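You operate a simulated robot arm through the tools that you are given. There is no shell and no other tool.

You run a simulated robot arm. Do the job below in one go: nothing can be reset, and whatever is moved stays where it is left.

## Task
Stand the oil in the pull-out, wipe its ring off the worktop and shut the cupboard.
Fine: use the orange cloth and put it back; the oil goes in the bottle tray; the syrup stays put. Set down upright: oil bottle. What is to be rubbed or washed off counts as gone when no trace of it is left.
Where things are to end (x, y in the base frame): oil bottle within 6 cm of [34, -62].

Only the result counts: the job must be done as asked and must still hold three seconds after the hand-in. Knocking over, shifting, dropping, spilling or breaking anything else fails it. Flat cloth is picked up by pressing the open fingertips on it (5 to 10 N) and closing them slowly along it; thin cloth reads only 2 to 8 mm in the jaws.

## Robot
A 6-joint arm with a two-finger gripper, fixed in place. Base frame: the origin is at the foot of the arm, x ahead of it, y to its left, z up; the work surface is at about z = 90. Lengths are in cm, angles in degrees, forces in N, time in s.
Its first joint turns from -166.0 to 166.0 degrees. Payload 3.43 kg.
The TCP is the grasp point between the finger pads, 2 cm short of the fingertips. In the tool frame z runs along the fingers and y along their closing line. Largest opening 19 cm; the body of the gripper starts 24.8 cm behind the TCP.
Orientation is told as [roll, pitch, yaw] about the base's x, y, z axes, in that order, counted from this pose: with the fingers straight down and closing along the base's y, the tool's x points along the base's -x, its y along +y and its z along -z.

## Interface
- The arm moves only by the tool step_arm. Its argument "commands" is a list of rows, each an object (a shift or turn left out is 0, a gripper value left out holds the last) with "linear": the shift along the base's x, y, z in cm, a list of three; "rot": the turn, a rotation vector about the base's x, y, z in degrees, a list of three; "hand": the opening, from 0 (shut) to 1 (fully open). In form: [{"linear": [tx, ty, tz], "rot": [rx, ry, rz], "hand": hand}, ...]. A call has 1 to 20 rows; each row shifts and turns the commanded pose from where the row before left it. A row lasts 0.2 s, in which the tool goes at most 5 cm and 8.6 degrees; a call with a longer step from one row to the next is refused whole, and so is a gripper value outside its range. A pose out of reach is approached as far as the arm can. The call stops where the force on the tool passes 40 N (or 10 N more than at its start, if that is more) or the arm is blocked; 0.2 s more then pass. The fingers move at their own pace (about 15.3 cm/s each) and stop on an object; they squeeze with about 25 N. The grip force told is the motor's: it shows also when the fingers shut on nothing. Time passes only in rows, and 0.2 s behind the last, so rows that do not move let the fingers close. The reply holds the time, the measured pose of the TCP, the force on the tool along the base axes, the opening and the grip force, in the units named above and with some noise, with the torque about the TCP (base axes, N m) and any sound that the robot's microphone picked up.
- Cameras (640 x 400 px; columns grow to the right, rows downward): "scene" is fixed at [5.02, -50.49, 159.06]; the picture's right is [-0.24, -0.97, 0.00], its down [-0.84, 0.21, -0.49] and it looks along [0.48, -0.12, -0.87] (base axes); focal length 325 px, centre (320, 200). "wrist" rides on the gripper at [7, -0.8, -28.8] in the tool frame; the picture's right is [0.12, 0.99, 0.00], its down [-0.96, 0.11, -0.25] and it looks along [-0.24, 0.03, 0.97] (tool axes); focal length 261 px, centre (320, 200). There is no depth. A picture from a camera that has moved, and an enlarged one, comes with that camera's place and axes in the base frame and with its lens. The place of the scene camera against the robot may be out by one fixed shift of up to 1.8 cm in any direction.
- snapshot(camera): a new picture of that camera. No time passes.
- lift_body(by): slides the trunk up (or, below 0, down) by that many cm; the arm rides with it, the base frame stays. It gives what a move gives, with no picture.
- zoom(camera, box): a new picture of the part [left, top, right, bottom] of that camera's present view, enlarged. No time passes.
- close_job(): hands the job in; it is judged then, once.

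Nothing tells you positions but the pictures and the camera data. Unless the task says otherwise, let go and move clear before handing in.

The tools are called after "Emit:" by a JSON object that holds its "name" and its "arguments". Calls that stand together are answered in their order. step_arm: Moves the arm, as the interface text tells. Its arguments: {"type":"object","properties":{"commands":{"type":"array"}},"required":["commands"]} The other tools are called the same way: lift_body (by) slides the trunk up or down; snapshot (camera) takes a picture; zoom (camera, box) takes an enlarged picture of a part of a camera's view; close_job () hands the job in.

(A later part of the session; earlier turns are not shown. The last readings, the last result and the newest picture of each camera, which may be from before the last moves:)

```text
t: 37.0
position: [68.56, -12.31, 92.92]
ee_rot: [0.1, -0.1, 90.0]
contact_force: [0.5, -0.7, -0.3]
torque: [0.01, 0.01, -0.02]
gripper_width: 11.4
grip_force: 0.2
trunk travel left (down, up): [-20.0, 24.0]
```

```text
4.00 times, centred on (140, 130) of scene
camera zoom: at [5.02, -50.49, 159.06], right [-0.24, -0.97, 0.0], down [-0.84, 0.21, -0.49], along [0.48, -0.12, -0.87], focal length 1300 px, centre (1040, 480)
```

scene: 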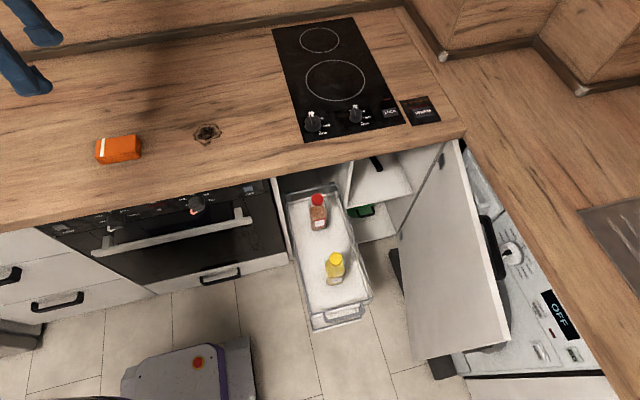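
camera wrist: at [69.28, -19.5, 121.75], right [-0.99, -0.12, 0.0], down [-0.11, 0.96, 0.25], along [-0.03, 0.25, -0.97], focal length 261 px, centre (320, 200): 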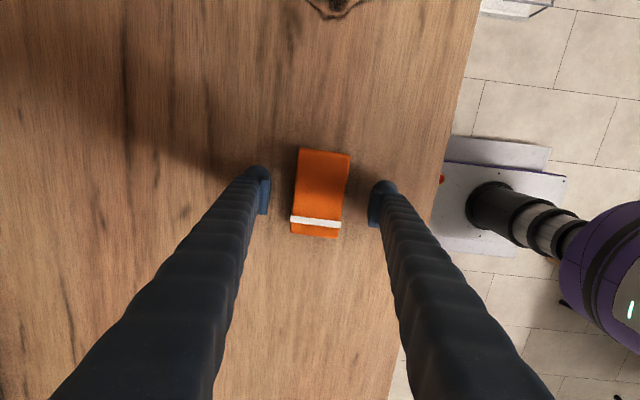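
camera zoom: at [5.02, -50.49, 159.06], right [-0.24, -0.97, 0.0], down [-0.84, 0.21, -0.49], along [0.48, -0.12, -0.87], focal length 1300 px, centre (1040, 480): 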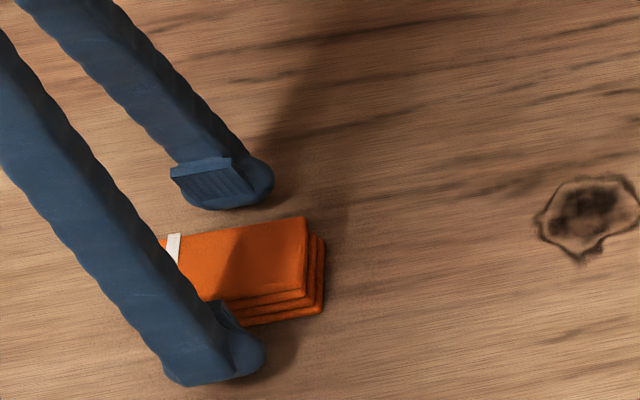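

The fingers are either side of the cloth just above the worktop. I'll close slowly onto it.

Emit:
{"name": "step_arm", "arguments": {"commands": [{"hand": 0.45}, {"hand": 0.38}, {"hand": 0.35}, {"hand": 0.33}, {"hand": 0.31}, {"hand": 0.29}, {"hand": 0.27}, {"hand": 0.25}, {"hand": 0.22}, {"hand": 0.18}, {"hand": 0.12}, {"hand": 0.05}, {"hand": 0}, {"hand": 0}]}}

Emit:
{"name": "snapshot", "arguments": {"camera": "wrist"}}

Emit:
{"name": "zoom", "arguments": {"camera": "scene", "box": [60, 80, 220, 180]}}

```text
t: 40.0
position: [68.5, -12.37, 93.14]
ee_rot: [0.1, 0.0, 90.1]
contact_force: [0.3, 0.0, 0.6]
torque: [0.0, -0.01, -0.04]
gripper_width: 6.07
grip_force: 25.0
trunk travel left (down, up): [-20.0, 24.0]
```

```text
taken
camera wrist: at [69.28, -19.5, 121.76], right [-0.99, -0.12, 0.0], down [-0.11, 0.96, 0.25], along [-0.03, 0.25, -0.97], focal length 261 px, centre (320, 200)
```

wrist: 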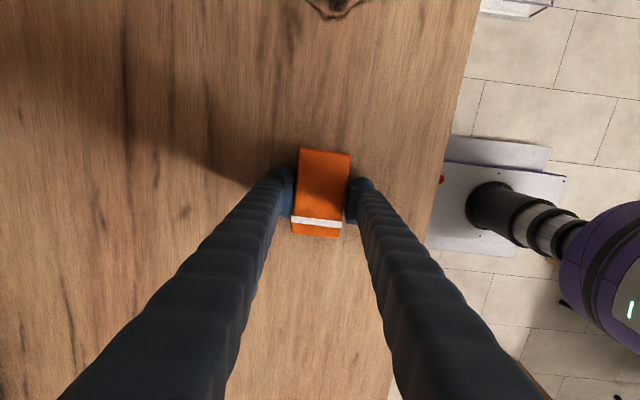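

```text
4.00 times, centred on (140, 130) of scene
camera zoom: at [5.02, -50.49, 159.06], right [-0.24, -0.97, 0.0], down [-0.84, 0.21, -0.49], along [0.48, -0.12, -0.87], focal length 1300 px, centre (1040, 480)
```

zoom: 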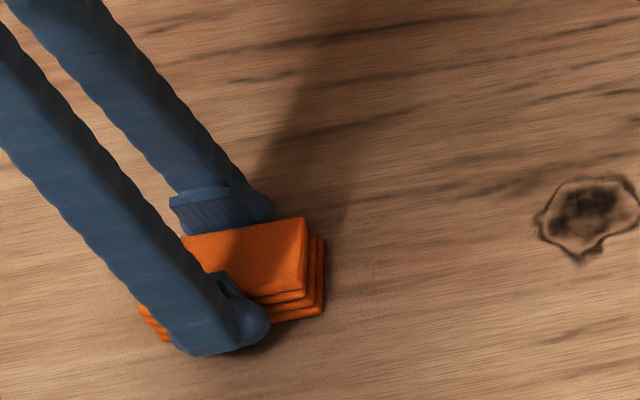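

The cloth is held, 6.1 cm wide in the jaws, and its home is TCP (68.5, -12.35) at yaw 90. I'll lift it and carry it above the stain, which spans x 65.3 to 73.5 and y -38.7 to -30.9.

Emit:
{"name": "step_arm", "arguments": {"commands": [{"linear": [0, 0, 1]}, {"linear": [0, 0, 2]}, {"linear": [0, 0, 2]}, {"linear": [0, 0, 1]}, {"linear": [0, 0, 0]}]}}

Emit:
{"name": "zoom", "arguments": {"camera": "scene", "box": [60, 60, 240, 180]}}

Emit:
{"name": "snapshot", "arguments": {"camera": "wrist"}}

```text
t: 41.2
position: [68.63, -12.48, 98.87]
ee_rot: [0.1, 0.0, 89.9]
contact_force: [-0.2, -0.4, 1.2]
torque: [0.01, -0.02, 0.0]
gripper_width: 0.01
grip_force: 24.7
trunk travel left (down, up): [-20.0, 24.0]
```

```text
3.33 times, centred on (150, 120) of scene
camera zoom: at [5.02, -50.49, 159.06], right [-0.24, -0.97, 0.0], down [-0.84, 0.21, -0.49], along [0.48, -0.12, -0.87], focal length 1083 px, centre (887, 467)
```

zoom: 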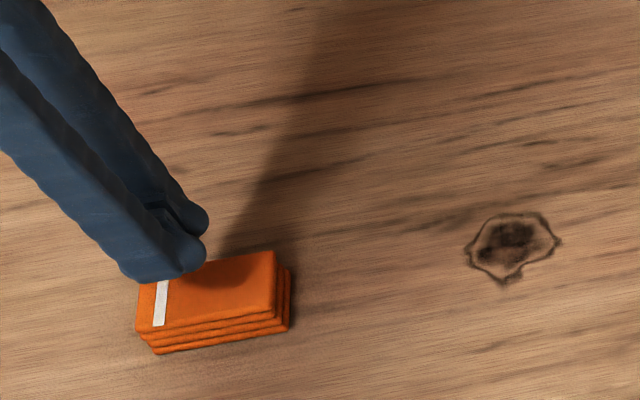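

```text
taken
camera wrist: at [69.27, -19.59, 127.63], right [-0.99, -0.12, 0.0], down [-0.11, 0.96, 0.25], along [-0.03, 0.25, -0.97], focal length 261 px, centre (320, 200)
```

wrist: 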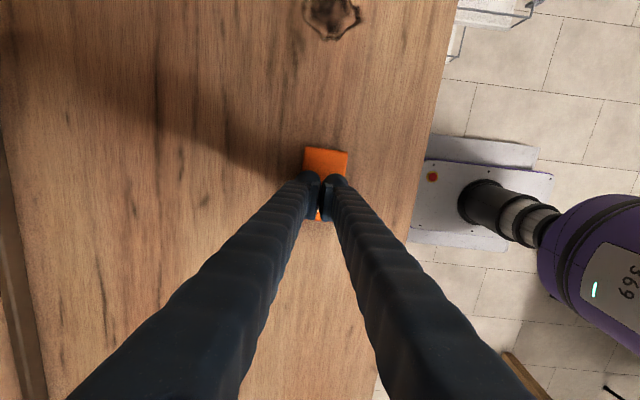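

The cloth slipped out of the jaws as I lifted, because I gripped too high on it; it is still lying in place. I'll open again, go lower so the tips are almost at the worktop, and re-grip.

Emit:
{"name": "step_arm", "arguments": {"commands": [{"hand": 0.55}, {"hand": 0.55}, {"hand": 0.55}, {"hand": 0.55}, {"linear": [0, 0.1, -2]}, {"linear": [0, 0, -2]}, {"linear": [0, 0, -1.5]}, {"linear": [0, 0, -0.8]}, {"linear": [0, 0, 0]}]}}

Emit:
{"name": "zoom", "arguments": {"camera": "scene", "box": [60, 80, 220, 180]}}

Emit:
{"name": "zoom", "arguments": {"camera": "wrist", "box": [240, 130, 400, 250]}}

```text
t: 43.2
position: [68.51, -12.38, 92.65]
ee_rot: [0.2, -0.1, 90.1]
contact_force: [0.4, 0.2, 0.2]
torque: [0.0, 0.0, -0.01]
gripper_width: 10.45
grip_force: 0.1
trunk travel left (down, up): [-20.0, 24.0]
```

```text
4.00 times, centred on (140, 130) of scene
camera zoom: at [5.02, -50.49, 159.06], right [-0.24, -0.97, 0.0], down [-0.84, 0.21, -0.49], along [0.48, -0.12, -0.87], focal length 1300 px, centre (1040, 480)
```

zoom: 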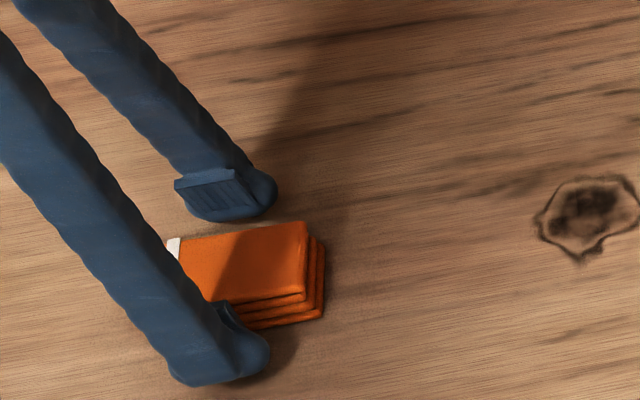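

```text
3.33 times, centred on (320, 190) of wrist
camera zoom: at [69.22, -19.47, 121.26], right [-0.99, -0.12, 0.0], down [-0.11, 0.96, 0.25], along [-0.03, 0.25, -0.97], focal length 869 px, centre (320, 233)
```

zoom: 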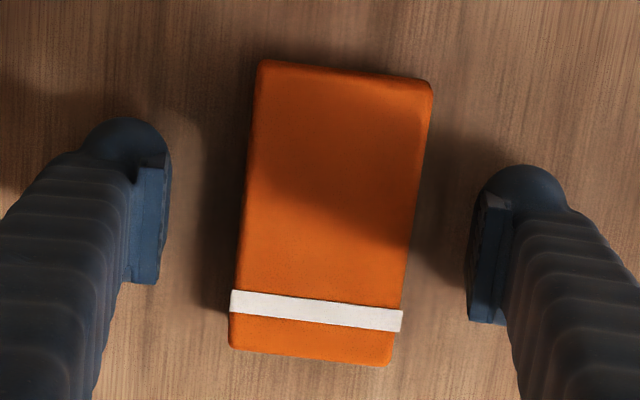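

The cloth lies as before. I'll go a bit lower, then close and lift by only a centimetre to test the hold.

Emit:
{"name": "step_arm", "arguments": {"commands": [{"linear": [0, 0, -0.3]}, {"linear": [0, 0, -0.2]}, {"linear": [0, 0, 0]}]}}

```text
t: 44.0
position: [68.61, -12.4, 92.18]
ee_rot: [0.1, 0.0, 90.0]
contact_force: [0.4, 0.9, -0.2]
torque: [-0.01, 0.0, -0.02]
gripper_width: 10.43
grip_force: 0.1
trunk travel left (down, up): [-20.0, 24.0]
```

Emit:
{"name": "step_arm", "arguments": {"commands": [{"hand": 0.42}, {"hand": 0.37}, {"hand": 0.34}, {"hand": 0.32}, {"hand": 0.3}, {"hand": 0.28}, {"hand": 0.25}, {"hand": 0.2}, {"hand": 0.1}, {"hand": 0}, {"hand": 0}, {"linear": [0, 0, 0.3]}, {"linear": [0, 0, 0.4]}, {"linear": [0, 0, 0.5]}, {"linear": [0, 0, 0]}]}}

Emit:
{"name": "zoom", "arguments": {"camera": "scene", "box": [60, 80, 220, 180]}}

```text
t: 47.2
position: [68.71, -12.24, 93.41]
ee_rot: [0.0, 0.0, 90.0]
contact_force: [-0.3, 0.2, -0.5]
torque: [-0.02, 0.01, -0.02]
gripper_width: 6.07
grip_force: 25.4
trunk travel left (down, up): [-20.0, 24.0]
```

```text
4.00 times, centred on (140, 130) of scene
camera zoom: at [5.02, -50.49, 159.06], right [-0.24, -0.97, 0.0], down [-0.84, 0.21, -0.49], along [0.48, -0.12, -0.87], focal length 1300 px, centre (1040, 480)
```

zoom: 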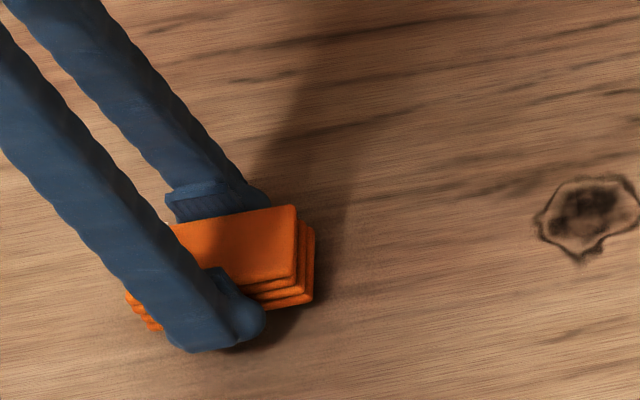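

This time the cloth came up with the fingers. I'll lift a bit more and check the hold.

Emit:
{"name": "step_arm", "arguments": {"commands": [{"linear": [0, 0, 0.8]}, {"linear": [0, 0, 1]}, {"linear": [0, 0, 1]}, {"linear": [0, 0, 1]}, {"linear": [0, 0, 0]}]}}

Emit:
{"name": "zoom", "arguments": {"camera": "scene", "box": [60, 80, 220, 180]}}

Emit:
{"name": "snapshot", "arguments": {"camera": "wrist"}}

```text
t: 48.4
position: [68.56, -12.29, 97.16]
ee_rot: [0.1, 0.0, 90.0]
contact_force: [-0.4, -0.8, -0.7]
torque: [-0.04, 0.01, 0.02]
gripper_width: 6.08
grip_force: 25.2
trunk travel left (down, up): [-20.0, 24.0]
```

```text
4.00 times, centred on (140, 130) of scene
camera zoom: at [5.02, -50.49, 159.06], right [-0.24, -0.97, 0.0], down [-0.84, 0.21, -0.49], along [0.48, -0.12, -0.87], focal length 1300 px, centre (1040, 480)
```

zoom: 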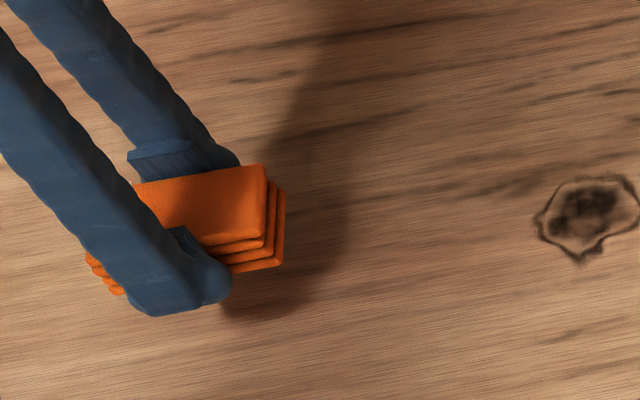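

```text
taken
camera wrist: at [69.24, -19.44, 125.94], right [-0.99, -0.12, 0.0], down [-0.11, 0.96, 0.25], along [-0.03, 0.25, -0.97], focal length 261 px, centre (320, 200)
```

wrist: 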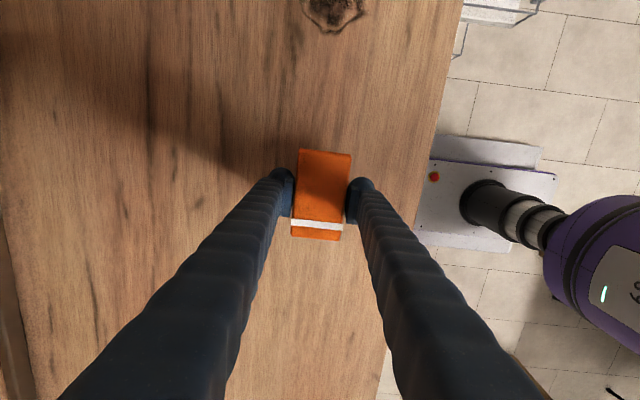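

The cloth is firmly held. I'll carry it over the stain and come down to just above the worktop.

Emit:
{"name": "step_arm", "arguments": {"commands": [{"linear": [0.1, -2, 0]}, {"linear": [0.1, -3.5, 0]}, {"linear": [0.2, -3.5, 0]}, {"linear": [0.2, -3.5, 0]}, {"linear": [0.2, -3.5, 0]}, {"linear": [0.1, -3.5, 0]}, {"linear": [0, -2, 0]}, {"linear": [0, -1, -1]}, {"linear": [0, 0, -2]}, {"linear": [0, 0, -1.2]}, {"linear": [0, 0, 0]}]}}

Emit:
{"name": "snapshot", "arguments": {"camera": "wrist"}}

Emit:
{"name": "zoom", "arguments": {"camera": "scene", "box": [130, 80, 290, 180]}}

```text
t: 50.8
position: [69.34, -34.76, 92.94]
ee_rot: [0.0, 0.0, 90.1]
contact_force: [-0.5, 0.0, -0.4]
torque: [-0.01, 0.04, 0.0]
gripper_width: 6.09
grip_force: 24.8
trunk travel left (down, up): [-20.0, 24.0]
```

```text
taken
camera wrist: at [70.09, -41.91, 121.68], right [-0.99, -0.12, 0.0], down [-0.11, 0.96, 0.25], along [-0.03, 0.25, -0.97], focal length 261 px, centre (320, 200)
```

wrist: 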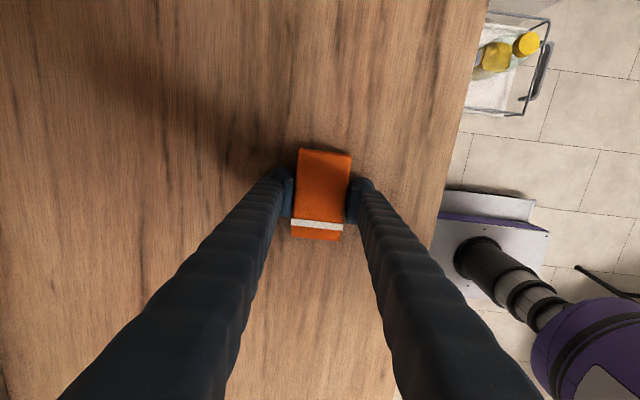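

```text
4.00 times, centred on (210, 130) of scene
camera zoom: at [5.02, -50.49, 159.06], right [-0.24, -0.97, 0.0], down [-0.84, 0.21, -0.49], along [0.48, -0.12, -0.87], focal length 1300 px, centre (760, 480)
```

zoom: 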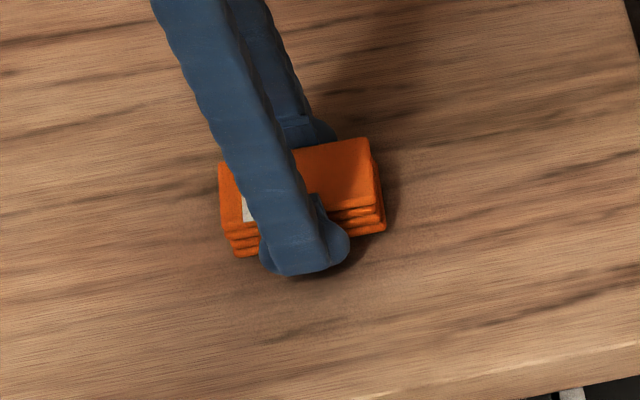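

The cloth is above the stain. I'll lower it gently until I feel a light press.

Emit:
{"name": "step_arm", "arguments": {"commands": [{"linear": [0, 0, -0.3]}, {"linear": [0, 0, -0.3]}, {"linear": [0, 0, 0]}]}}

```text
t: 51.6
position: [69.39, -34.82, 92.35]
ee_rot: [-0.1, 0.0, 90.1]
contact_force: [0.1, -0.2, -0.9]
torque: [-0.01, 0.01, -0.03]
gripper_width: 6.06
grip_force: 25.0
trunk travel left (down, up): [-20.0, 24.0]
```

Emit:
{"name": "step_arm", "arguments": {"commands": [{"linear": [0, 0, -0.15]}, {"linear": [0, 0, -0.1]}, {"linear": [0, 0, 0]}]}}

```text
t: 52.4
position: [69.49, -34.81, 92.15]
ee_rot: [0.0, 0.0, 90.1]
contact_force: [2.1, 1.2, 8.0]
torque: [0.03, 0.05, -0.02]
gripper_width: 6.08
grip_force: 25.2
trunk travel left (down, up): [-20.0, 24.0]
```

The cloth presses with about 8 N. I'll rub along y over the middle of the stain first and watch the force.

Emit:
{"name": "step_arm", "arguments": {"commands": [{"linear": [0, -1, 0]}, {"linear": [0, -1.5, 0]}, {"linear": [0, -1.5, 0]}, {"linear": [0, 1.5, 0]}, {"linear": [0, 1.5, 0]}, {"linear": [0, 1.5, 0]}, {"linear": [0, 1.5, 0]}, {"linear": [0, 1.5, 0]}, {"linear": [0, 1, 0]}, {"linear": [0, -1.5, 0]}, {"linear": [0, -1.5, 0]}, {"linear": [0, -1.5, 0]}, {"linear": [0, 0, 0]}]}}

Emit:
{"name": "snapshot", "arguments": {"camera": "wrist"}}

Emit:
{"name": "zoom", "arguments": {"camera": "scene", "box": [130, 80, 290, 180]}}

```text
t: 55.2
position: [69.32, -34.62, 92.16]
ee_rot: [0.1, -0.1, 89.9]
contact_force: [-1.7, 1.5, 9.8]
torque: [0.12, 0.07, -0.03]
gripper_width: 6.09
grip_force: 25.1
trunk travel left (down, up): [-20.0, 24.0]
```

```text
taken
camera wrist: at [70.01, -41.84, 120.9], right [-0.99, -0.12, 0.0], down [-0.12, 0.96, 0.25], along [-0.03, 0.25, -0.97], focal length 261 px, centre (320, 200)
```

wrist: 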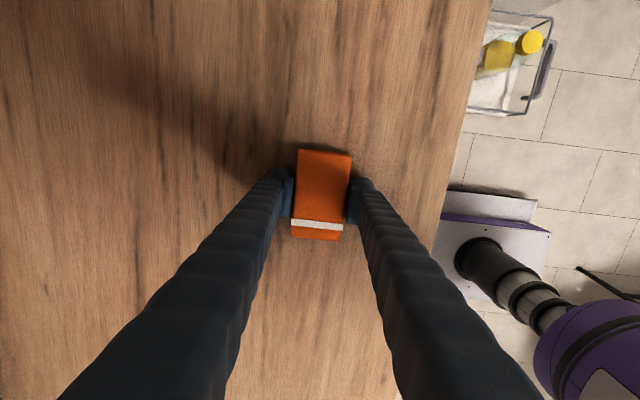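

```text
4.00 times, centred on (210, 130) of scene
camera zoom: at [5.02, -50.49, 159.06], right [-0.24, -0.97, 0.0], down [-0.84, 0.21, -0.49], along [0.48, -0.12, -0.87], focal length 1300 px, centre (760, 480)
```

zoom: 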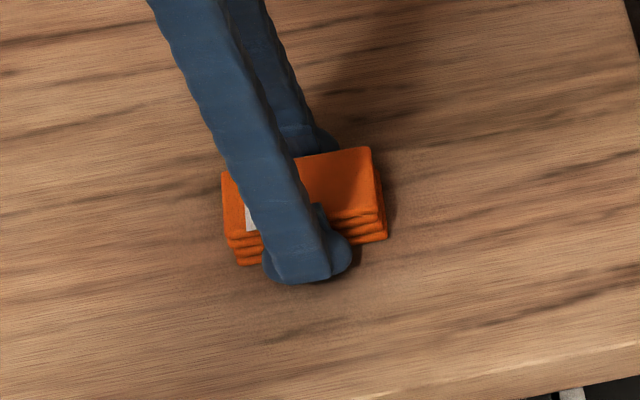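

The rubbing runs smoothly at 8 to 10 N and the cloth stays in the jaws. I'll now cover the near side (smaller x) and then the far side of the stain.

Emit:
{"name": "step_arm", "arguments": {"commands": [{"linear": [-1.2, 0, 0]}, {"linear": [-1.3, 0, 0]}, {"linear": [0, -1.5, 0]}, {"linear": [0, -1.5, 0]}, {"linear": [0, -1.2, 0]}, {"linear": [0, 1.5, 0]}, {"linear": [0, 1.5, 0]}, {"linear": [0, 1.5, 0]}, {"linear": [0, 1.5, 0]}, {"linear": [0, 1.5, 0]}, {"linear": [-1.2, 0, 0]}, {"linear": [0, -1.5, 0]}, {"linear": [0, -1.5, 0]}, {"linear": [0, -1.5, 0]}, {"linear": [0, -1.5, 0]}, {"linear": [0, -1.5, 0]}, {"linear": [0, 1.5, 0]}, {"linear": [0, 1.5, 0]}, {"linear": [0, 0.9, 0]}]}}

```text
t: 59.2
position: [65.86, -35.1, 92.09]
ee_rot: [0.1, -0.1, 90.1]
contact_force: [-0.2, -0.4, 0.6]
torque: [-0.11, -0.02, -0.04]
gripper_width: 6.06
grip_force: 24.8
trunk travel left (down, up): [-20.0, 24.0]
```

The press has faded to under 1 N here, so I'll lower slightly to bring it back before going on, and look at the cloth.

Emit:
{"name": "step_arm", "arguments": {"commands": [{"linear": [0, 0, -0.08]}, {"linear": [0, 0, 0]}]}}

Emit:
{"name": "snapshot", "arguments": {"camera": "wrist"}}

Emit:
{"name": "zoom", "arguments": {"camera": "scene", "box": [130, 80, 290, 180]}}

```text
t: 59.8
position: [65.76, -35.01, 92.11]
ee_rot: [0.0, 0.0, 90.1]
contact_force: [-1.0, -0.2, 5.2]
torque: [0.03, 0.04, 0.01]
gripper_width: 6.05
grip_force: 24.5
trunk travel left (down, up): [-20.0, 24.0]
```

```text
taken
camera wrist: at [66.46, -42.26, 120.88], right [-0.99, -0.12, 0.0], down [-0.11, 0.96, 0.25], along [-0.03, 0.25, -0.97], focal length 261 px, centre (320, 200)
```

wrist: 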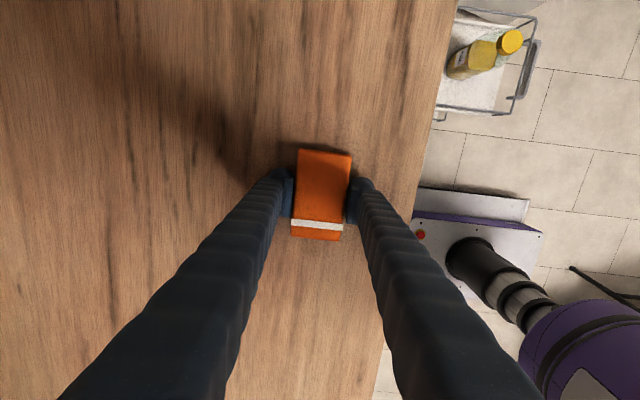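

```text
4.00 times, centred on (210, 130) of scene
camera zoom: at [5.02, -50.49, 159.06], right [-0.24, -0.97, 0.0], down [-0.84, 0.21, -0.49], along [0.48, -0.12, -0.87], focal length 1300 px, centre (760, 480)
```

zoom: 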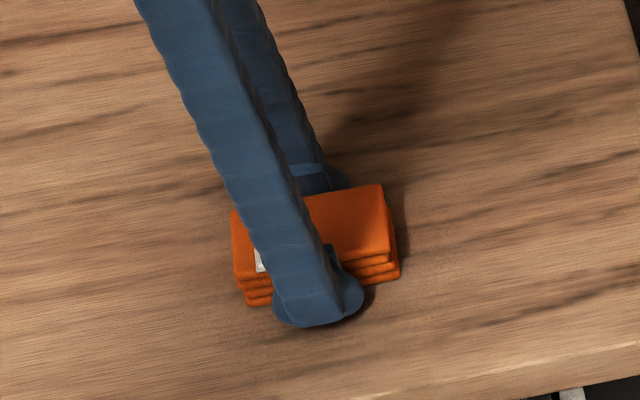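

The press is back at about 5 N, and the part of the stain already uncovered looks clean. I'll repeat the near side and then wipe the far side.

Emit:
{"name": "step_arm", "arguments": {"commands": [{"linear": [0, -1.5, -0.03]}, {"linear": [0, -1.5, 0]}, {"linear": [0, -1.5, 0]}, {"linear": [0, 1.5, 0]}, {"linear": [0, 1.5, 0]}, {"linear": [0, 1.5, 0]}, {"linear": [0, 1.5, 0]}, {"linear": [0, 1.5, 0]}, {"linear": [0, 1.2, 0]}, {"linear": [1.3, 0, 0]}, {"linear": [1.3, 0, 0]}, {"linear": [0, -1.5, 0]}, {"linear": [0, -1.5, 0]}, {"linear": [0, -1.5, 0]}, {"linear": [0, -1.5, 0]}, {"linear": [0, -1.5, 0]}, {"linear": [0, -1.2, 0]}, {"linear": [0, 0, 0]}]}}

```text
t: 63.6
position: [68.21, -39.52, 92.01]
ee_rot: [-0.1, 0.0, 90.0]
contact_force: [-1.1, 6.6, 14.2]
torque: [-0.05, -0.09, 0.02]
gripper_width: 6.09
grip_force: 24.7
trunk travel left (down, up): [-20.0, 24.0]
```

The press is now a bit high at 14 N, so I'll ease it slightly and wipe the far side.

Emit:
{"name": "step_arm", "arguments": {"commands": [{"linear": [1.3, 0, 0.05]}, {"linear": [1.3, 0, 0]}, {"linear": [0, 1.5, 0]}, {"linear": [0, 1.5, 0]}, {"linear": [0, 1.5, 0]}, {"linear": [0, 1.5, 0]}, {"linear": [0, 1.5, 0]}, {"linear": [0, 1.5, 0]}, {"linear": [1.2, 0, 0]}, {"linear": [1, 0, 0]}, {"linear": [0, -1.5, 0]}, {"linear": [0, -1.5, 0]}, {"linear": [0, -1.5, 0]}, {"linear": [0, -1.5, 0]}, {"linear": [0, -1.5, 0]}, {"linear": [0, -1.5, 0]}, {"linear": [0, 0, 0]}]}}

```text
t: 67.2
position: [73.13, -39.77, 91.98]
ee_rot: [0.0, 0.1, 90.0]
contact_force: [-1.0, -0.7, 3.0]
torque: [-0.01, 0.02, 0.01]
gripper_width: 6.06
grip_force: 24.5
trunk travel left (down, up): [-20.0, 24.0]
```

Emit:
{"name": "step_arm", "arguments": {"commands": [{"linear": [0, 1.5, -0.04]}, {"linear": [0, 1.5, 0]}, {"linear": [0, 1.5, 0]}, {"linear": [0, 1.5, 0]}, {"linear": [0, 1.5, 0]}, {"linear": [0, 1.5, 0]}, {"linear": [-1.5, 0, 0]}, {"linear": [-1.5, 0, 0]}, {"linear": [-1.5, -1, 0]}, {"linear": [-1.5, -1, 0]}, {"linear": [-1.5, -1, 0]}, {"linear": [1.5, -1, 0]}, {"linear": [1.5, -1, 0]}, {"linear": [1.5, -1, 0]}, {"linear": [1.5, -1, 0]}, {"linear": [0, 0, 0]}]}}

Emit:
{"name": "zoom", "arguments": {"camera": "scene", "box": [130, 80, 290, 180]}}

Emit:
{"name": "snapshot", "arguments": {"camera": "wrist"}}

```text
t: 70.6
position: [71.56, -37.52, 91.95]
ee_rot: [0.1, 0.0, 90.0]
contact_force: [-6.8, 3.6, 12.4]
torque: [0.08, 0.09, 0.0]
gripper_width: 6.07
grip_force: 25.0
trunk travel left (down, up): [-20.0, 24.0]
```

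```text
4.00 times, centred on (210, 130) of scene
camera zoom: at [5.02, -50.49, 159.06], right [-0.24, -0.97, 0.0], down [-0.84, 0.21, -0.49], along [0.48, -0.12, -0.87], focal length 1300 px, centre (760, 480)
```

zoom: 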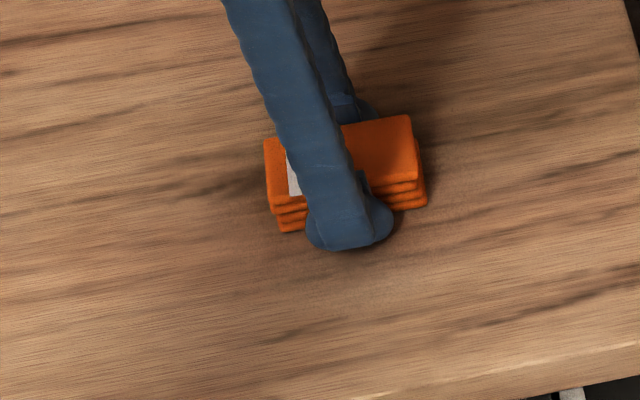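

```text
taken
camera wrist: at [72.28, -44.75, 120.74], right [-0.99, -0.12, 0.0], down [-0.11, 0.96, 0.25], along [-0.03, 0.25, -0.97], focal length 261 px, centre (320, 200)
```

wrist: 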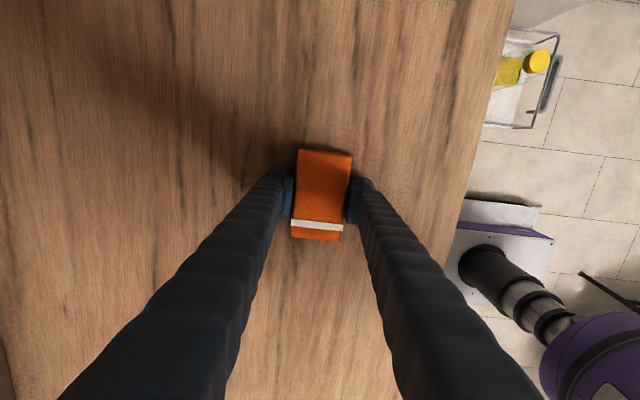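

No stain is visible around the cloth. I'll lift it off and inspect the spot.

Emit:
{"name": "step_arm", "arguments": {"commands": [{"linear": [0, 0, 0.5]}, {"linear": [0, 0, 1]}, {"linear": [0, 0, 2]}, {"linear": [0, 0, 2]}, {"linear": [0, 3, 0]}, {"linear": [0, 3.5, 0]}, {"linear": [0, 3.5, 0]}, {"linear": [0, 3.5, 0]}, {"linear": [0, 0, 0]}]}}

Emit:
{"name": "zoom", "arguments": {"camera": "scene", "box": [160, 90, 260, 170]}}

Emit:
{"name": "snapshot", "arguments": {"camera": "wrist"}}

Emit:
{"name": "zoom", "arguments": {"camera": "wrist", "box": [220, 0, 460, 150]}}

```text
t: 72.6
position: [71.6, -24.05, 97.52]
ee_rot: [0.2, 0.1, 90.0]
contact_force: [1.0, 0.1, -1.0]
torque: [-0.15, 0.04, 0.02]
gripper_width: 6.08
grip_force: 25.1
trunk travel left (down, up): [-20.0, 24.0]
```

```text
5.00 times, centred on (210, 130) of scene
camera zoom: at [5.02, -50.49, 159.06], right [-0.24, -0.97, 0.0], down [-0.84, 0.21, -0.49], along [0.48, -0.12, -0.87], focal length 1625 px, centre (870, 550)
```

zoom: 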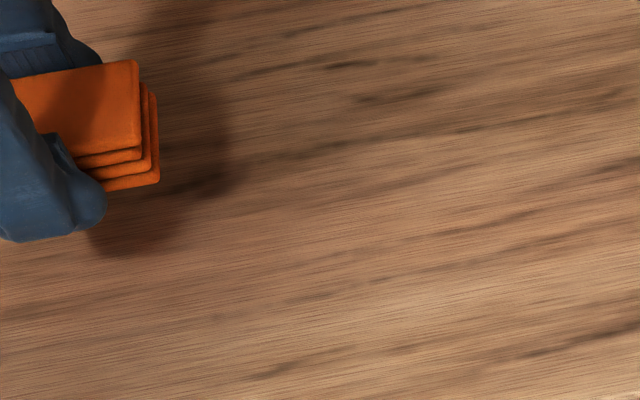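

```text
taken
camera wrist: at [72.37, -31.1, 126.29], right [-0.99, -0.12, 0.0], down [-0.11, 0.96, 0.25], along [-0.03, 0.25, -0.97], focal length 261 px, centre (320, 200)
```

wrist: 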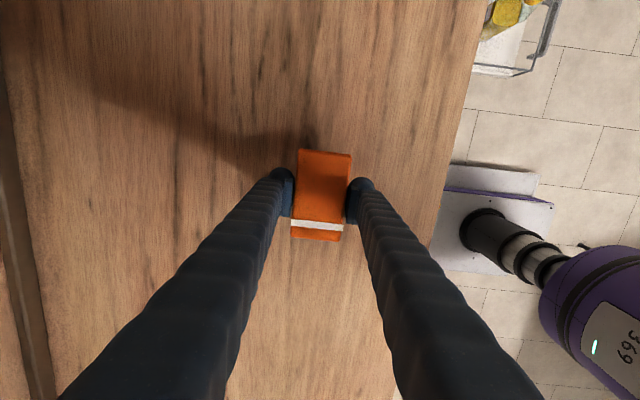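

```text
2.67 times, centred on (340, 75) of wrist
camera zoom: at [72.37, -31.1, 126.29], right [-0.99, -0.12, 0.0], down [-0.11, 0.96, 0.25], along [-0.03, 0.25, -0.97], focal length 695 px, centre (267, 533)
```

zoom: 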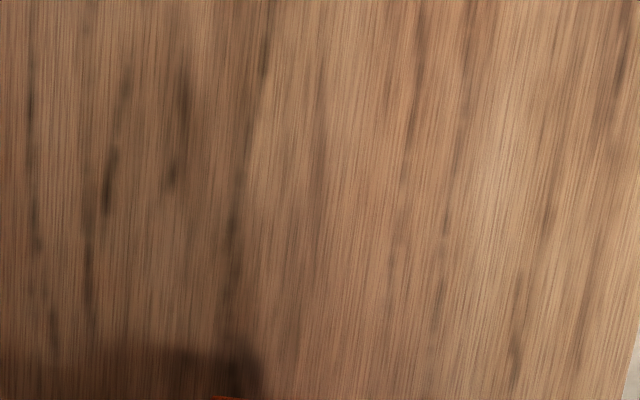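

The spot looks clean in both cameras. I'll carry the cloth back to its home at (68.55, -12.4) and set it down.

Emit:
{"name": "step_arm", "arguments": {"commands": [{"linear": [-0.6, 2.4, 0]}, {"linear": [-0.7, 2.8, 0]}, {"linear": [-0.7, 2.8, 0]}, {"linear": [-0.6, 2.2, 0]}, {"linear": [-0.45, 1.45, 0]}, {"linear": [0, 0, -2]}, {"linear": [0, 0, -1.8]}, {"linear": [0, 0, -0.8]}, {"linear": [0, 0, -0.5]}, {"linear": [0, 0, 0]}]}}

Emit:
{"name": "zoom", "arguments": {"camera": "scene", "box": [60, 80, 220, 180]}}

```text
t: 74.8
position: [68.56, -12.51, 92.39]
ee_rot: [0.0, -0.1, 90.0]
contact_force: [0.1, 0.5, -1.4]
torque: [0.0, 0.01, 0.0]
gripper_width: 6.07
grip_force: 24.6
trunk travel left (down, up): [-20.0, 24.0]
```

```text
4.00 times, centred on (140, 130) of scene
camera zoom: at [5.02, -50.49, 159.06], right [-0.24, -0.97, 0.0], down [-0.84, 0.21, -0.49], along [0.48, -0.12, -0.87], focal length 1300 px, centre (1040, 480)
```

zoom: 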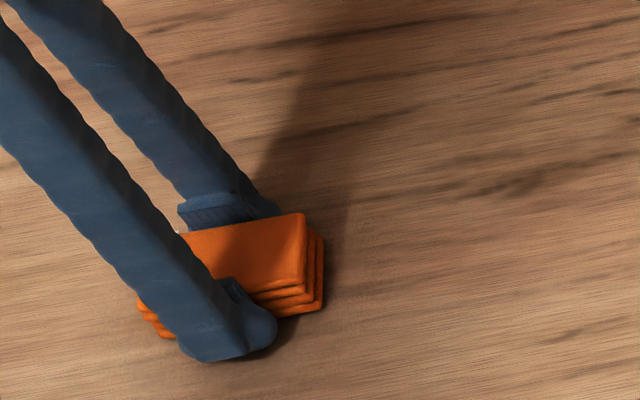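

The cloth is back over its home, a few millimetres above the worktop. I'll lower it to touch and then release.

Emit:
{"name": "step_arm", "arguments": {"commands": [{"linear": [0, 0.1, -0.2]}, {"linear": [0, 0, -0.15]}, {"linear": [0, 0, 0]}]}}

```text
t: 75.6
position: [68.55, -12.37, 92.09]
ee_rot: [0.1, -0.1, 90.0]
contact_force: [-0.5, -0.1, -0.9]
torque: [0.02, -0.03, -0.03]
gripper_width: 6.1
grip_force: 24.6
trunk travel left (down, up): [-20.0, 24.0]
```

Emit:
{"name": "step_arm", "arguments": {"commands": [{"linear": [0, 0, -0.1]}, {"linear": [0, 0, 0]}]}}

```text
t: 76.2
position: [68.59, -12.22, 92.1]
ee_rot: [0.0, 0.0, 90.0]
contact_force: [-2.2, 0.8, 6.0]
torque: [0.03, -0.03, -0.02]
gripper_width: 6.07
grip_force: 24.7
trunk travel left (down, up): [-20.0, 24.0]
```

The cloth touches the worktop with about 6 N. I'll open the fingers slowly and go straight up.

Emit:
{"name": "step_arm", "arguments": {"commands": [{"linear": [0, 0, 0.05], "hand": 0.34}, {"hand": 0.37}, {"hand": 0.42}, {"hand": 0.5}, {"hand": 0.55}, {"linear": [0, 0, 1]}, {"linear": [0, 0, 3]}, {"linear": [0, 0, 4.5]}, {"linear": [0, 0, 4.5]}, {"linear": [0, 0, 4.5]}, {"linear": [0, 0, 4.5]}, {"linear": [0, 0, 4]}, {"linear": [0, 0, 0]}]}}

Emit:
{"name": "snapshot", "arguments": {"camera": "wrist"}}

Emit:
{"name": "zoom", "arguments": {"camera": "wrist", "box": [280, 10, 380, 90]}}

Emit:
{"name": "zoom", "arguments": {"camera": "scene", "box": [80, 100, 240, 200]}}

```text
t: 79.0
position: [68.75, -12.19, 118.2]
ee_rot: [0.2, 0.0, 90.0]
contact_force: [0.5, -0.6, 0.6]
torque: [0.06, 0.06, -0.01]
gripper_width: 10.46
grip_force: 0.1
trunk travel left (down, up): [-20.0, 24.0]
```

```text
taken
camera wrist: at [69.41, -19.28, 146.82], right [-0.99, -0.12, 0.0], down [-0.11, 0.96, 0.25], along [-0.03, 0.25, -0.97], focal length 261 px, centre (320, 200)
```

wrist: 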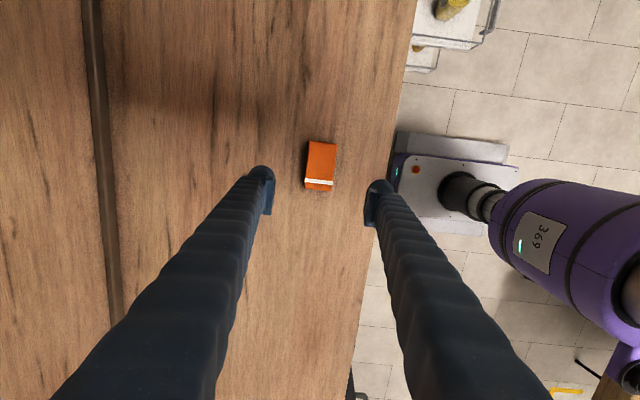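

```text
5.00 times, centred on (330, 50) of wrist
camera zoom: at [69.41, -19.28, 146.82], right [-0.99, -0.12, 0.0], down [-0.11, 0.96, 0.25], along [-0.03, 0.25, -0.97], focal length 1303 px, centre (270, 950)
```

zoom: 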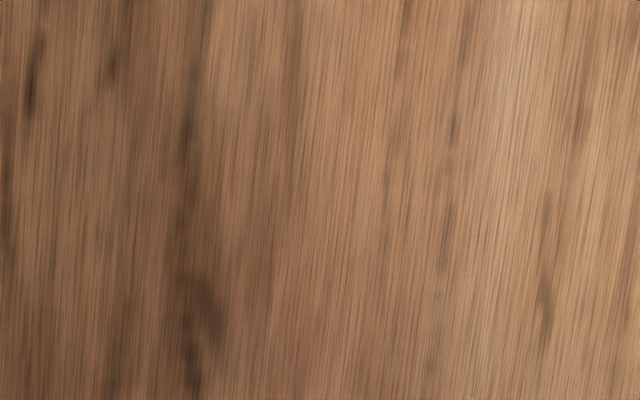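

```text
4.00 times, centred on (160, 150) of scene
camera zoom: at [5.02, -50.49, 159.06], right [-0.24, -0.97, 0.0], down [-0.84, 0.21, -0.49], along [0.48, -0.12, -0.87], focal length 1300 px, centre (960, 400)
```

zoom: 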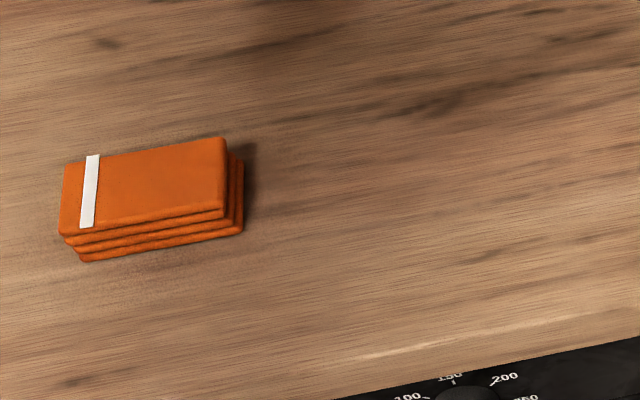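

The cloth is back exactly where it was and the stain is gone in both views. Next is the pull-out: its handle bar is at about x 19.7, z 57, y -68 to -55. I'll move to the front of it and turn the gripper back.

Emit:
{"name": "step_arm", "arguments": {"commands": [{"linear": [-2.95, -2.77, 0], "rot": [0, 0, -5], "hand": 0.32}, {"linear": [-2.95, -2.77, 0], "rot": [0, 0, -5]}, {"linear": [-2.95, -2.77, 0], "rot": [0, 0, -5]}, {"linear": [-2.95, -2.77, 0], "rot": [0, 0, -5]}, {"linear": [-2.95, -2.77, 0], "rot": [0, 0, -5]}, {"linear": [-2.95, -2.77, 0], "rot": [0, 0, -5]}, {"linear": [-2.95, -2.77, 0], "rot": [0, 0, -5]}, {"linear": [-2.95, -2.77, 0], "rot": [0, 0, -5]}, {"linear": [-2.95, -2.77, 0], "rot": [0, 0, -5]}, {"linear": [-2.95, -2.77, 0], "rot": [0, 0, -5]}, {"linear": [-2.95, -2.77, 0], "rot": [0, 0, -5]}, {"linear": [-2.95, -2.77, 0], "rot": [0, 0, -5]}, {"linear": [-2.95, -2.77, 0], "rot": [0, 0, -5]}, {"linear": [-2.95, -2.77, 0], "rot": [0, 0, -5]}, {"linear": [-2.95, -2.77, 0], "rot": [0, 0, -5]}, {"linear": [-2.95, -2.77, 0], "rot": [0, 0, -5]}, {"linear": [-2.95, -2.77, 0], "rot": [0, 0, -5]}, {"linear": [-2.95, -2.77, 0], "rot": [0, 0, -5]}, {"linear": [0, 0, 0]}]}}

Emit:
{"name": "snapshot", "arguments": {"camera": "wrist"}}

Emit:
{"name": "snapshot", "arguments": {"camera": "scene"}}

```text
t: 83.0
position: [15.57, -62.26, 117.99]
ee_rot: [0.0, -0.1, -0.1]
contact_force: [0.8, -0.5, -0.3]
torque: [0.07, -0.02, 0.0]
gripper_width: 6.08
grip_force: 0.0
trunk travel left (down, up): [-20.0, 24.0]
```

```text
taken
camera wrist: at [8.37, -63.18, 146.78], right [-0.12, 0.99, 0.0], down [0.96, 0.11, 0.25], along [0.25, 0.03, -0.97], focal length 261 px, centre (320, 200)
```

wrist: 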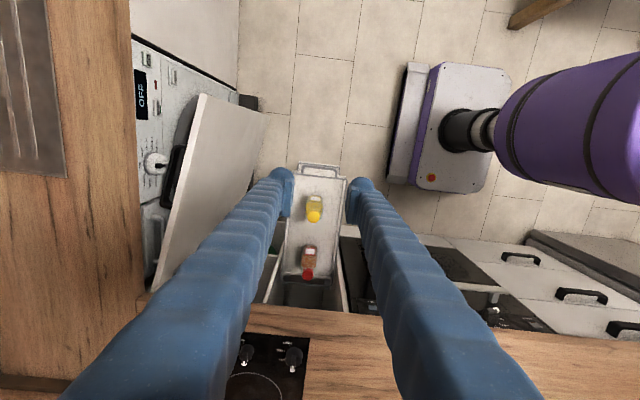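

```text
taken
```

scene: 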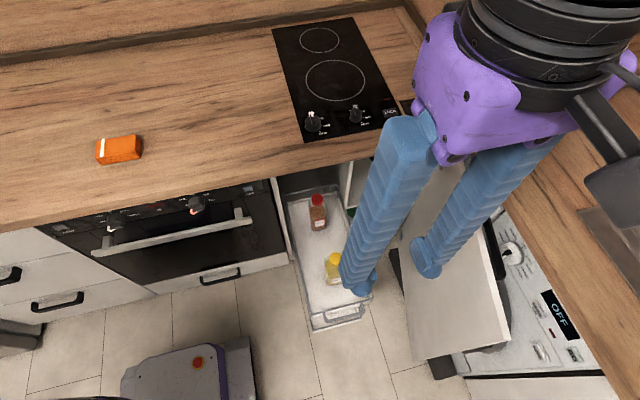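

The drawer handle and the open door are both visible from here. I'll zoom in on the handle and on the door to get their geometry.

Emit:
{"name": "zoom", "arguments": {"camera": "wrist", "box": [260, 140, 380, 230]}}

Emit:
{"name": "zoom", "arguments": {"camera": "wrist", "box": [130, 70, 290, 190]}}

Emit:
{"name": "zoom", "arguments": {"camera": "wrist", "box": [110, 180, 270, 320]}}

```text
4.44 times, centred on (320, 185) of wrist
camera zoom: at [8.37, -63.18, 146.78], right [-0.12, 0.99, 0.0], down [0.96, 0.11, 0.25], along [0.25, 0.03, -0.97], focal length 1158 px, centre (320, 267)
```

zoom: 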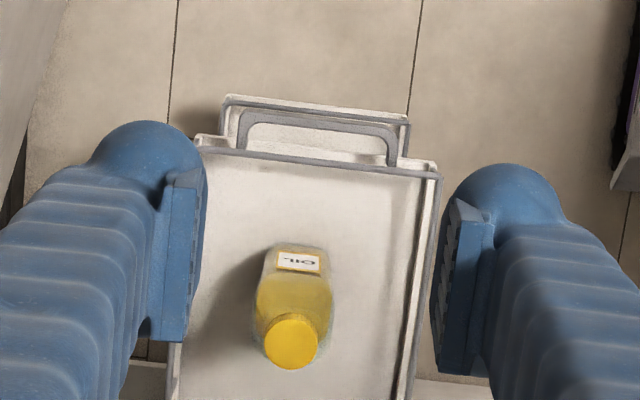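

```text
3.33 times, centred on (210, 130) of wrist
camera zoom: at [8.37, -63.18, 146.78], right [-0.12, 0.99, 0.0], down [0.96, 0.11, 0.25], along [0.25, 0.03, -0.97], focal length 869 px, centre (687, 433)
```

zoom: 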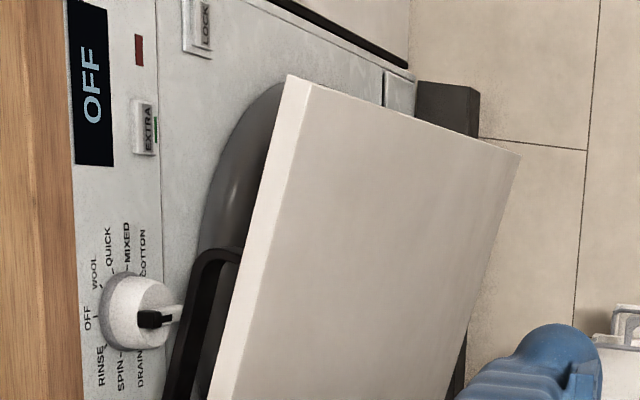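

```text
2.86 times, centred on (190, 250) of wrist
camera zoom: at [8.37, -63.18, 146.78], right [-0.12, 0.99, 0.0], down [0.96, 0.11, 0.25], along [0.25, 0.03, -0.97], focal length 745 px, centre (691, 57)
```

zoom: 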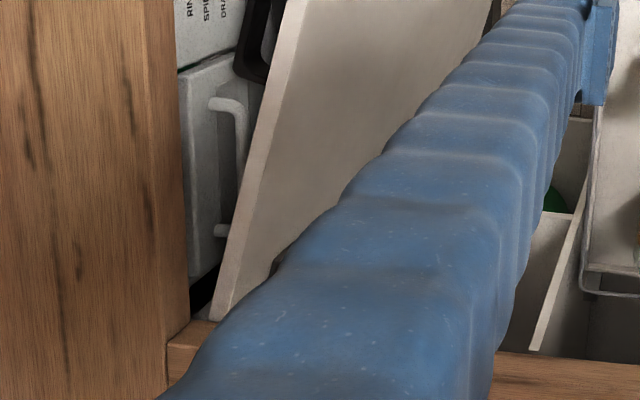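

The handle bar is at x 19.1 to 20, z about 57, y -67.9 to -55.7. The door's free edge is at about (3.5, -89) and its hinge at about (54, -102.5). I'll tilt the tool 40 degrees so the fingers can push under the worktop, then look again.

Emit:
{"name": "step_arm", "arguments": {"commands": [{"linear": [-1, 0.1, -1], "rot": [0, -8, 0]}, {"linear": [-1, 0.1, -1], "rot": [0, -8, 0]}, {"linear": [-1, 0.1, -1], "rot": [0, -8, 0]}, {"linear": [-1, 0.1, -1], "rot": [0, -8, 0]}, {"linear": [-1, 0.1, -1], "rot": [0, -8, 0]}, {"linear": [0, 0, -4]}, {"linear": [0, 0, -4]}, {"linear": [0, 0, 0]}]}}

Emit:
{"name": "snapshot", "arguments": {"camera": "wrist"}}

Emit:
{"name": "snapshot", "arguments": {"camera": "scene"}}

```text
t: 84.8
position: [10.27, -61.66, 105.09]
ee_rot: [0.0, -40.0, -0.2]
contact_force: [0.0, -0.3, -0.1]
torque: [0.08, -0.08, 0.04]
gripper_width: 6.07
grip_force: 0.1
trunk travel left (down, up): [-20.0, 24.0]
```

```text
taken
camera wrist: at [-13.75, -62.66, 122.57], right [-0.09, 0.99, -0.08], down [0.58, 0.11, 0.81], along [0.81, 0.03, -0.58], focal length 261 px, centre (320, 200)
```

wrist: 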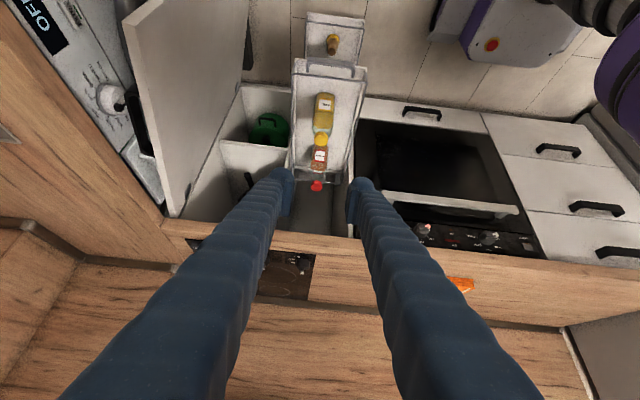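

```text
taken
```

scene: 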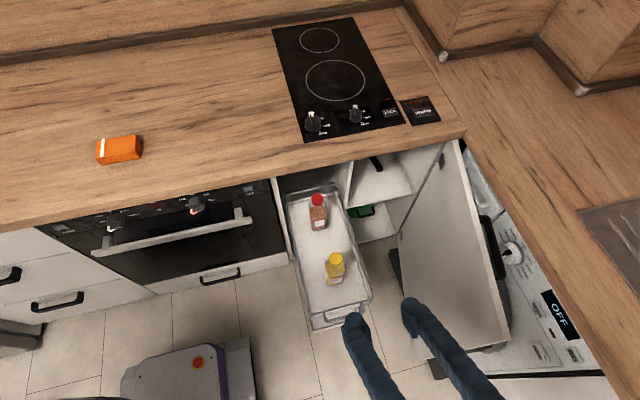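

From this tilt I see a lower tray with something standing in it. I'll zoom in to make sure which tray is the bottle tray.

Emit:
{"name": "zoom", "arguments": {"camera": "wrist", "box": [280, 0, 380, 80]}}

Emit:
{"name": "zoom", "arguments": {"camera": "wrist", "box": [210, 50, 390, 250]}}

Emit:
{"name": "zoom", "arguments": {"camera": "wrist", "box": [60, 0, 260, 220]}}

```text
5.00 times, centred on (330, 40) of wrist
camera zoom: at [-13.75, -62.66, 122.57], right [-0.09, 0.99, -0.08], down [0.58, 0.11, 0.81], along [0.81, 0.03, -0.58], focal length 1303 px, centre (270, 1000)
```

zoom: 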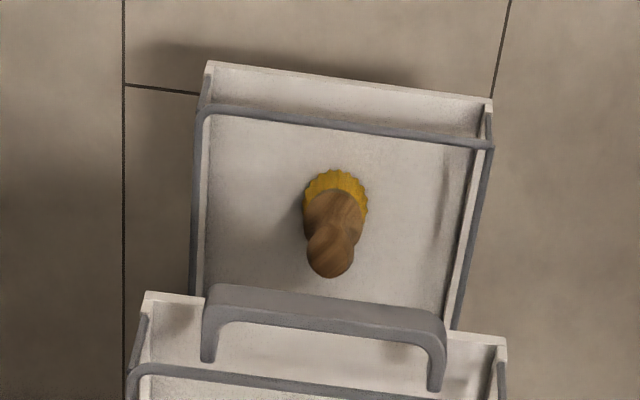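

```text
2.00 times, centred on (300, 150) of wrist
camera zoom: at [-13.75, -62.66, 122.57], right [-0.09, 0.99, -0.08], down [0.58, 0.11, 0.81], along [0.81, 0.03, -0.58], focal length 521 px, centre (360, 300)
```

zoom: 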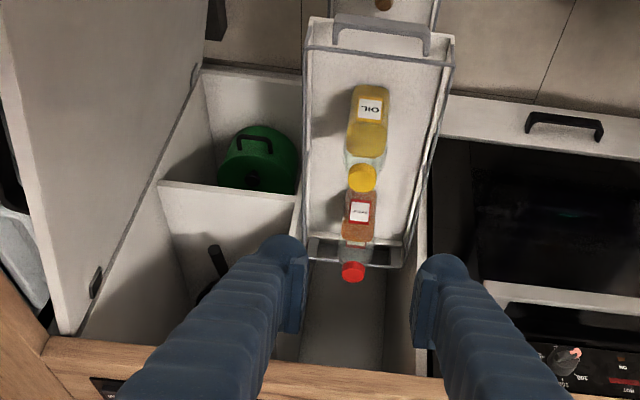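

```text
1.82 times, centred on (160, 110) of wrist
camera zoom: at [-13.75, -62.66, 122.57], right [-0.09, 0.99, -0.08], down [0.58, 0.11, 0.81], along [0.81, 0.03, -0.58], focal length 474 px, centre (611, 364)
```

zoom: 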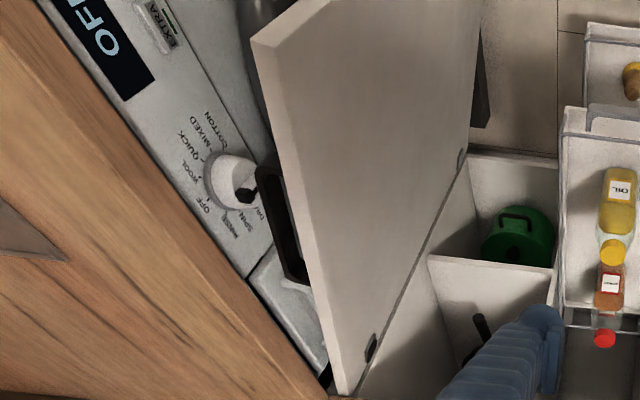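

The lower tray holds only a standing brush, so the upper tray with the syrup is the bottle tray; the oil is in the right place. I'll lower the tilted gripper in front of the handle in stages.

Emit:
{"name": "step_arm", "arguments": {"commands": [{"linear": [0, 0, -4]}, {"linear": [0, 0, -4.5]}, {"linear": [0, 0, -4.5]}, {"linear": [0, 0, -4.5]}, {"linear": [0, 0, -4.5]}, {"linear": [0, 0, -4.5]}, {"linear": [0, 0, 0]}]}}

Emit:
{"name": "snapshot", "arguments": {"camera": "scene"}}

Emit:
{"name": "snapshot", "arguments": {"camera": "wrist"}}

```text
t: 86.4
position: [10.21, -61.9, 78.56]
ee_rot: [0.1, -40.0, -0.1]
contact_force: [-0.1, -0.5, -0.1]
torque: [0.06, -0.04, 0.07]
gripper_width: 6.08
grip_force: 0.1
trunk travel left (down, up): [-20.0, 24.0]
```

```text
taken
```

scene: 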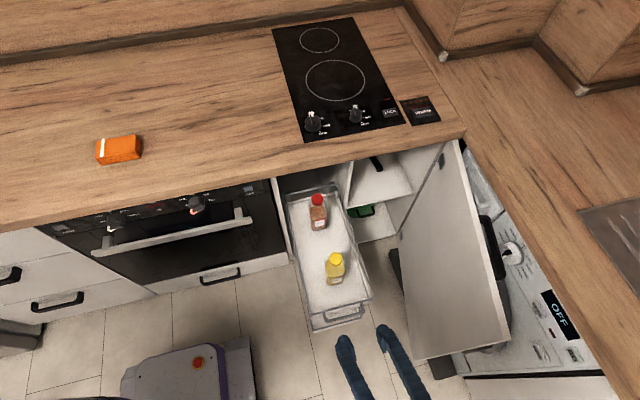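

```text
taken
camera wrist: at [-13.79, -62.76, 95.89], right [-0.09, 0.99, -0.08], down [0.58, 0.11, 0.81], along [0.81, 0.03, -0.58], focal length 261 px, centre (320, 200)
```

wrist: 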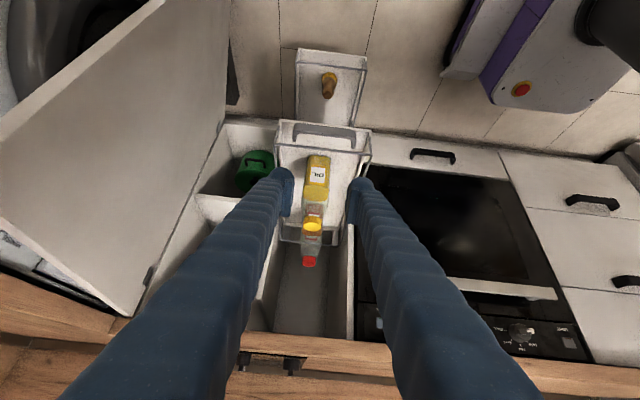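

The gripper is well in front of the handle with clear space all round. I'll go down to handle height.

Emit:
{"name": "step_arm", "arguments": {"commands": [{"linear": [0, 0, -4.5]}, {"linear": [0, 0, -4.5]}, {"linear": [0, 0, -4.5]}, {"linear": [0, 0, -4.5]}, {"linear": [0, 0, -4]}, {"linear": [0, 0, 0]}]}}

Emit:
{"name": "snapshot", "arguments": {"camera": "wrist"}}

Emit:
{"name": "zoom", "arguments": {"camera": "scene", "box": [280, 230, 440, 400]}}

```text
t: 87.8
position: [10.27, -61.82, 56.63]
ee_rot: [0.3, -40.0, -0.3]
contact_force: [-0.2, 0.6, -0.5]
torque: [0.1, -0.04, 0.02]
gripper_width: 6.1
grip_force: 0.2
trunk travel left (down, up): [-20.0, 24.0]
```

```text
taken
camera wrist: at [-13.76, -62.79, 74.1], right [-0.09, 0.99, -0.07], down [0.58, 0.11, 0.81], along [0.81, 0.03, -0.58], focal length 261 px, centre (320, 200)
```

wrist: 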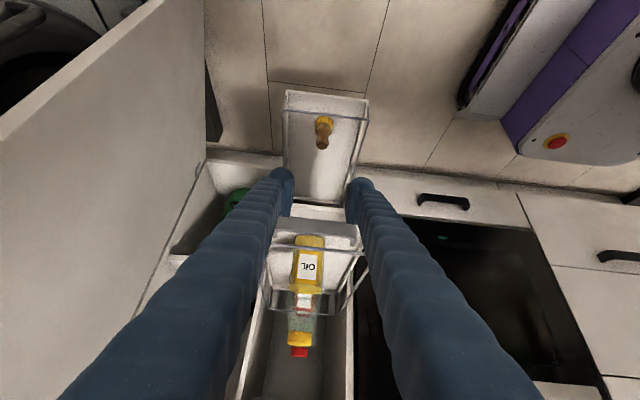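

```text
2.35 times, centred on (360, 315) of scene
camera zoom: at [5.02, -50.49, 159.06], right [-0.24, -0.97, 0.0], down [-0.84, 0.21, -0.49], along [0.48, -0.12, -0.87], focal length 765 px, centre (226, -71)
```

zoom: 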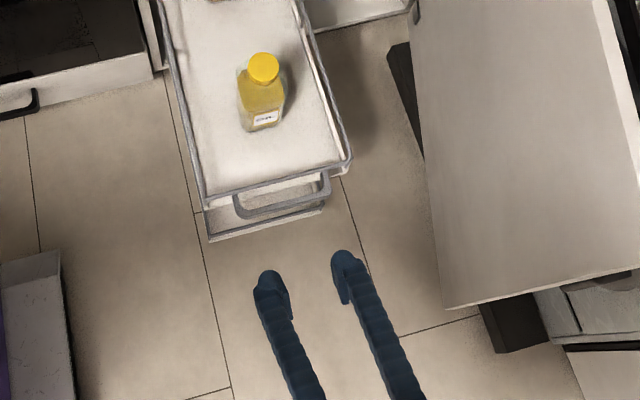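

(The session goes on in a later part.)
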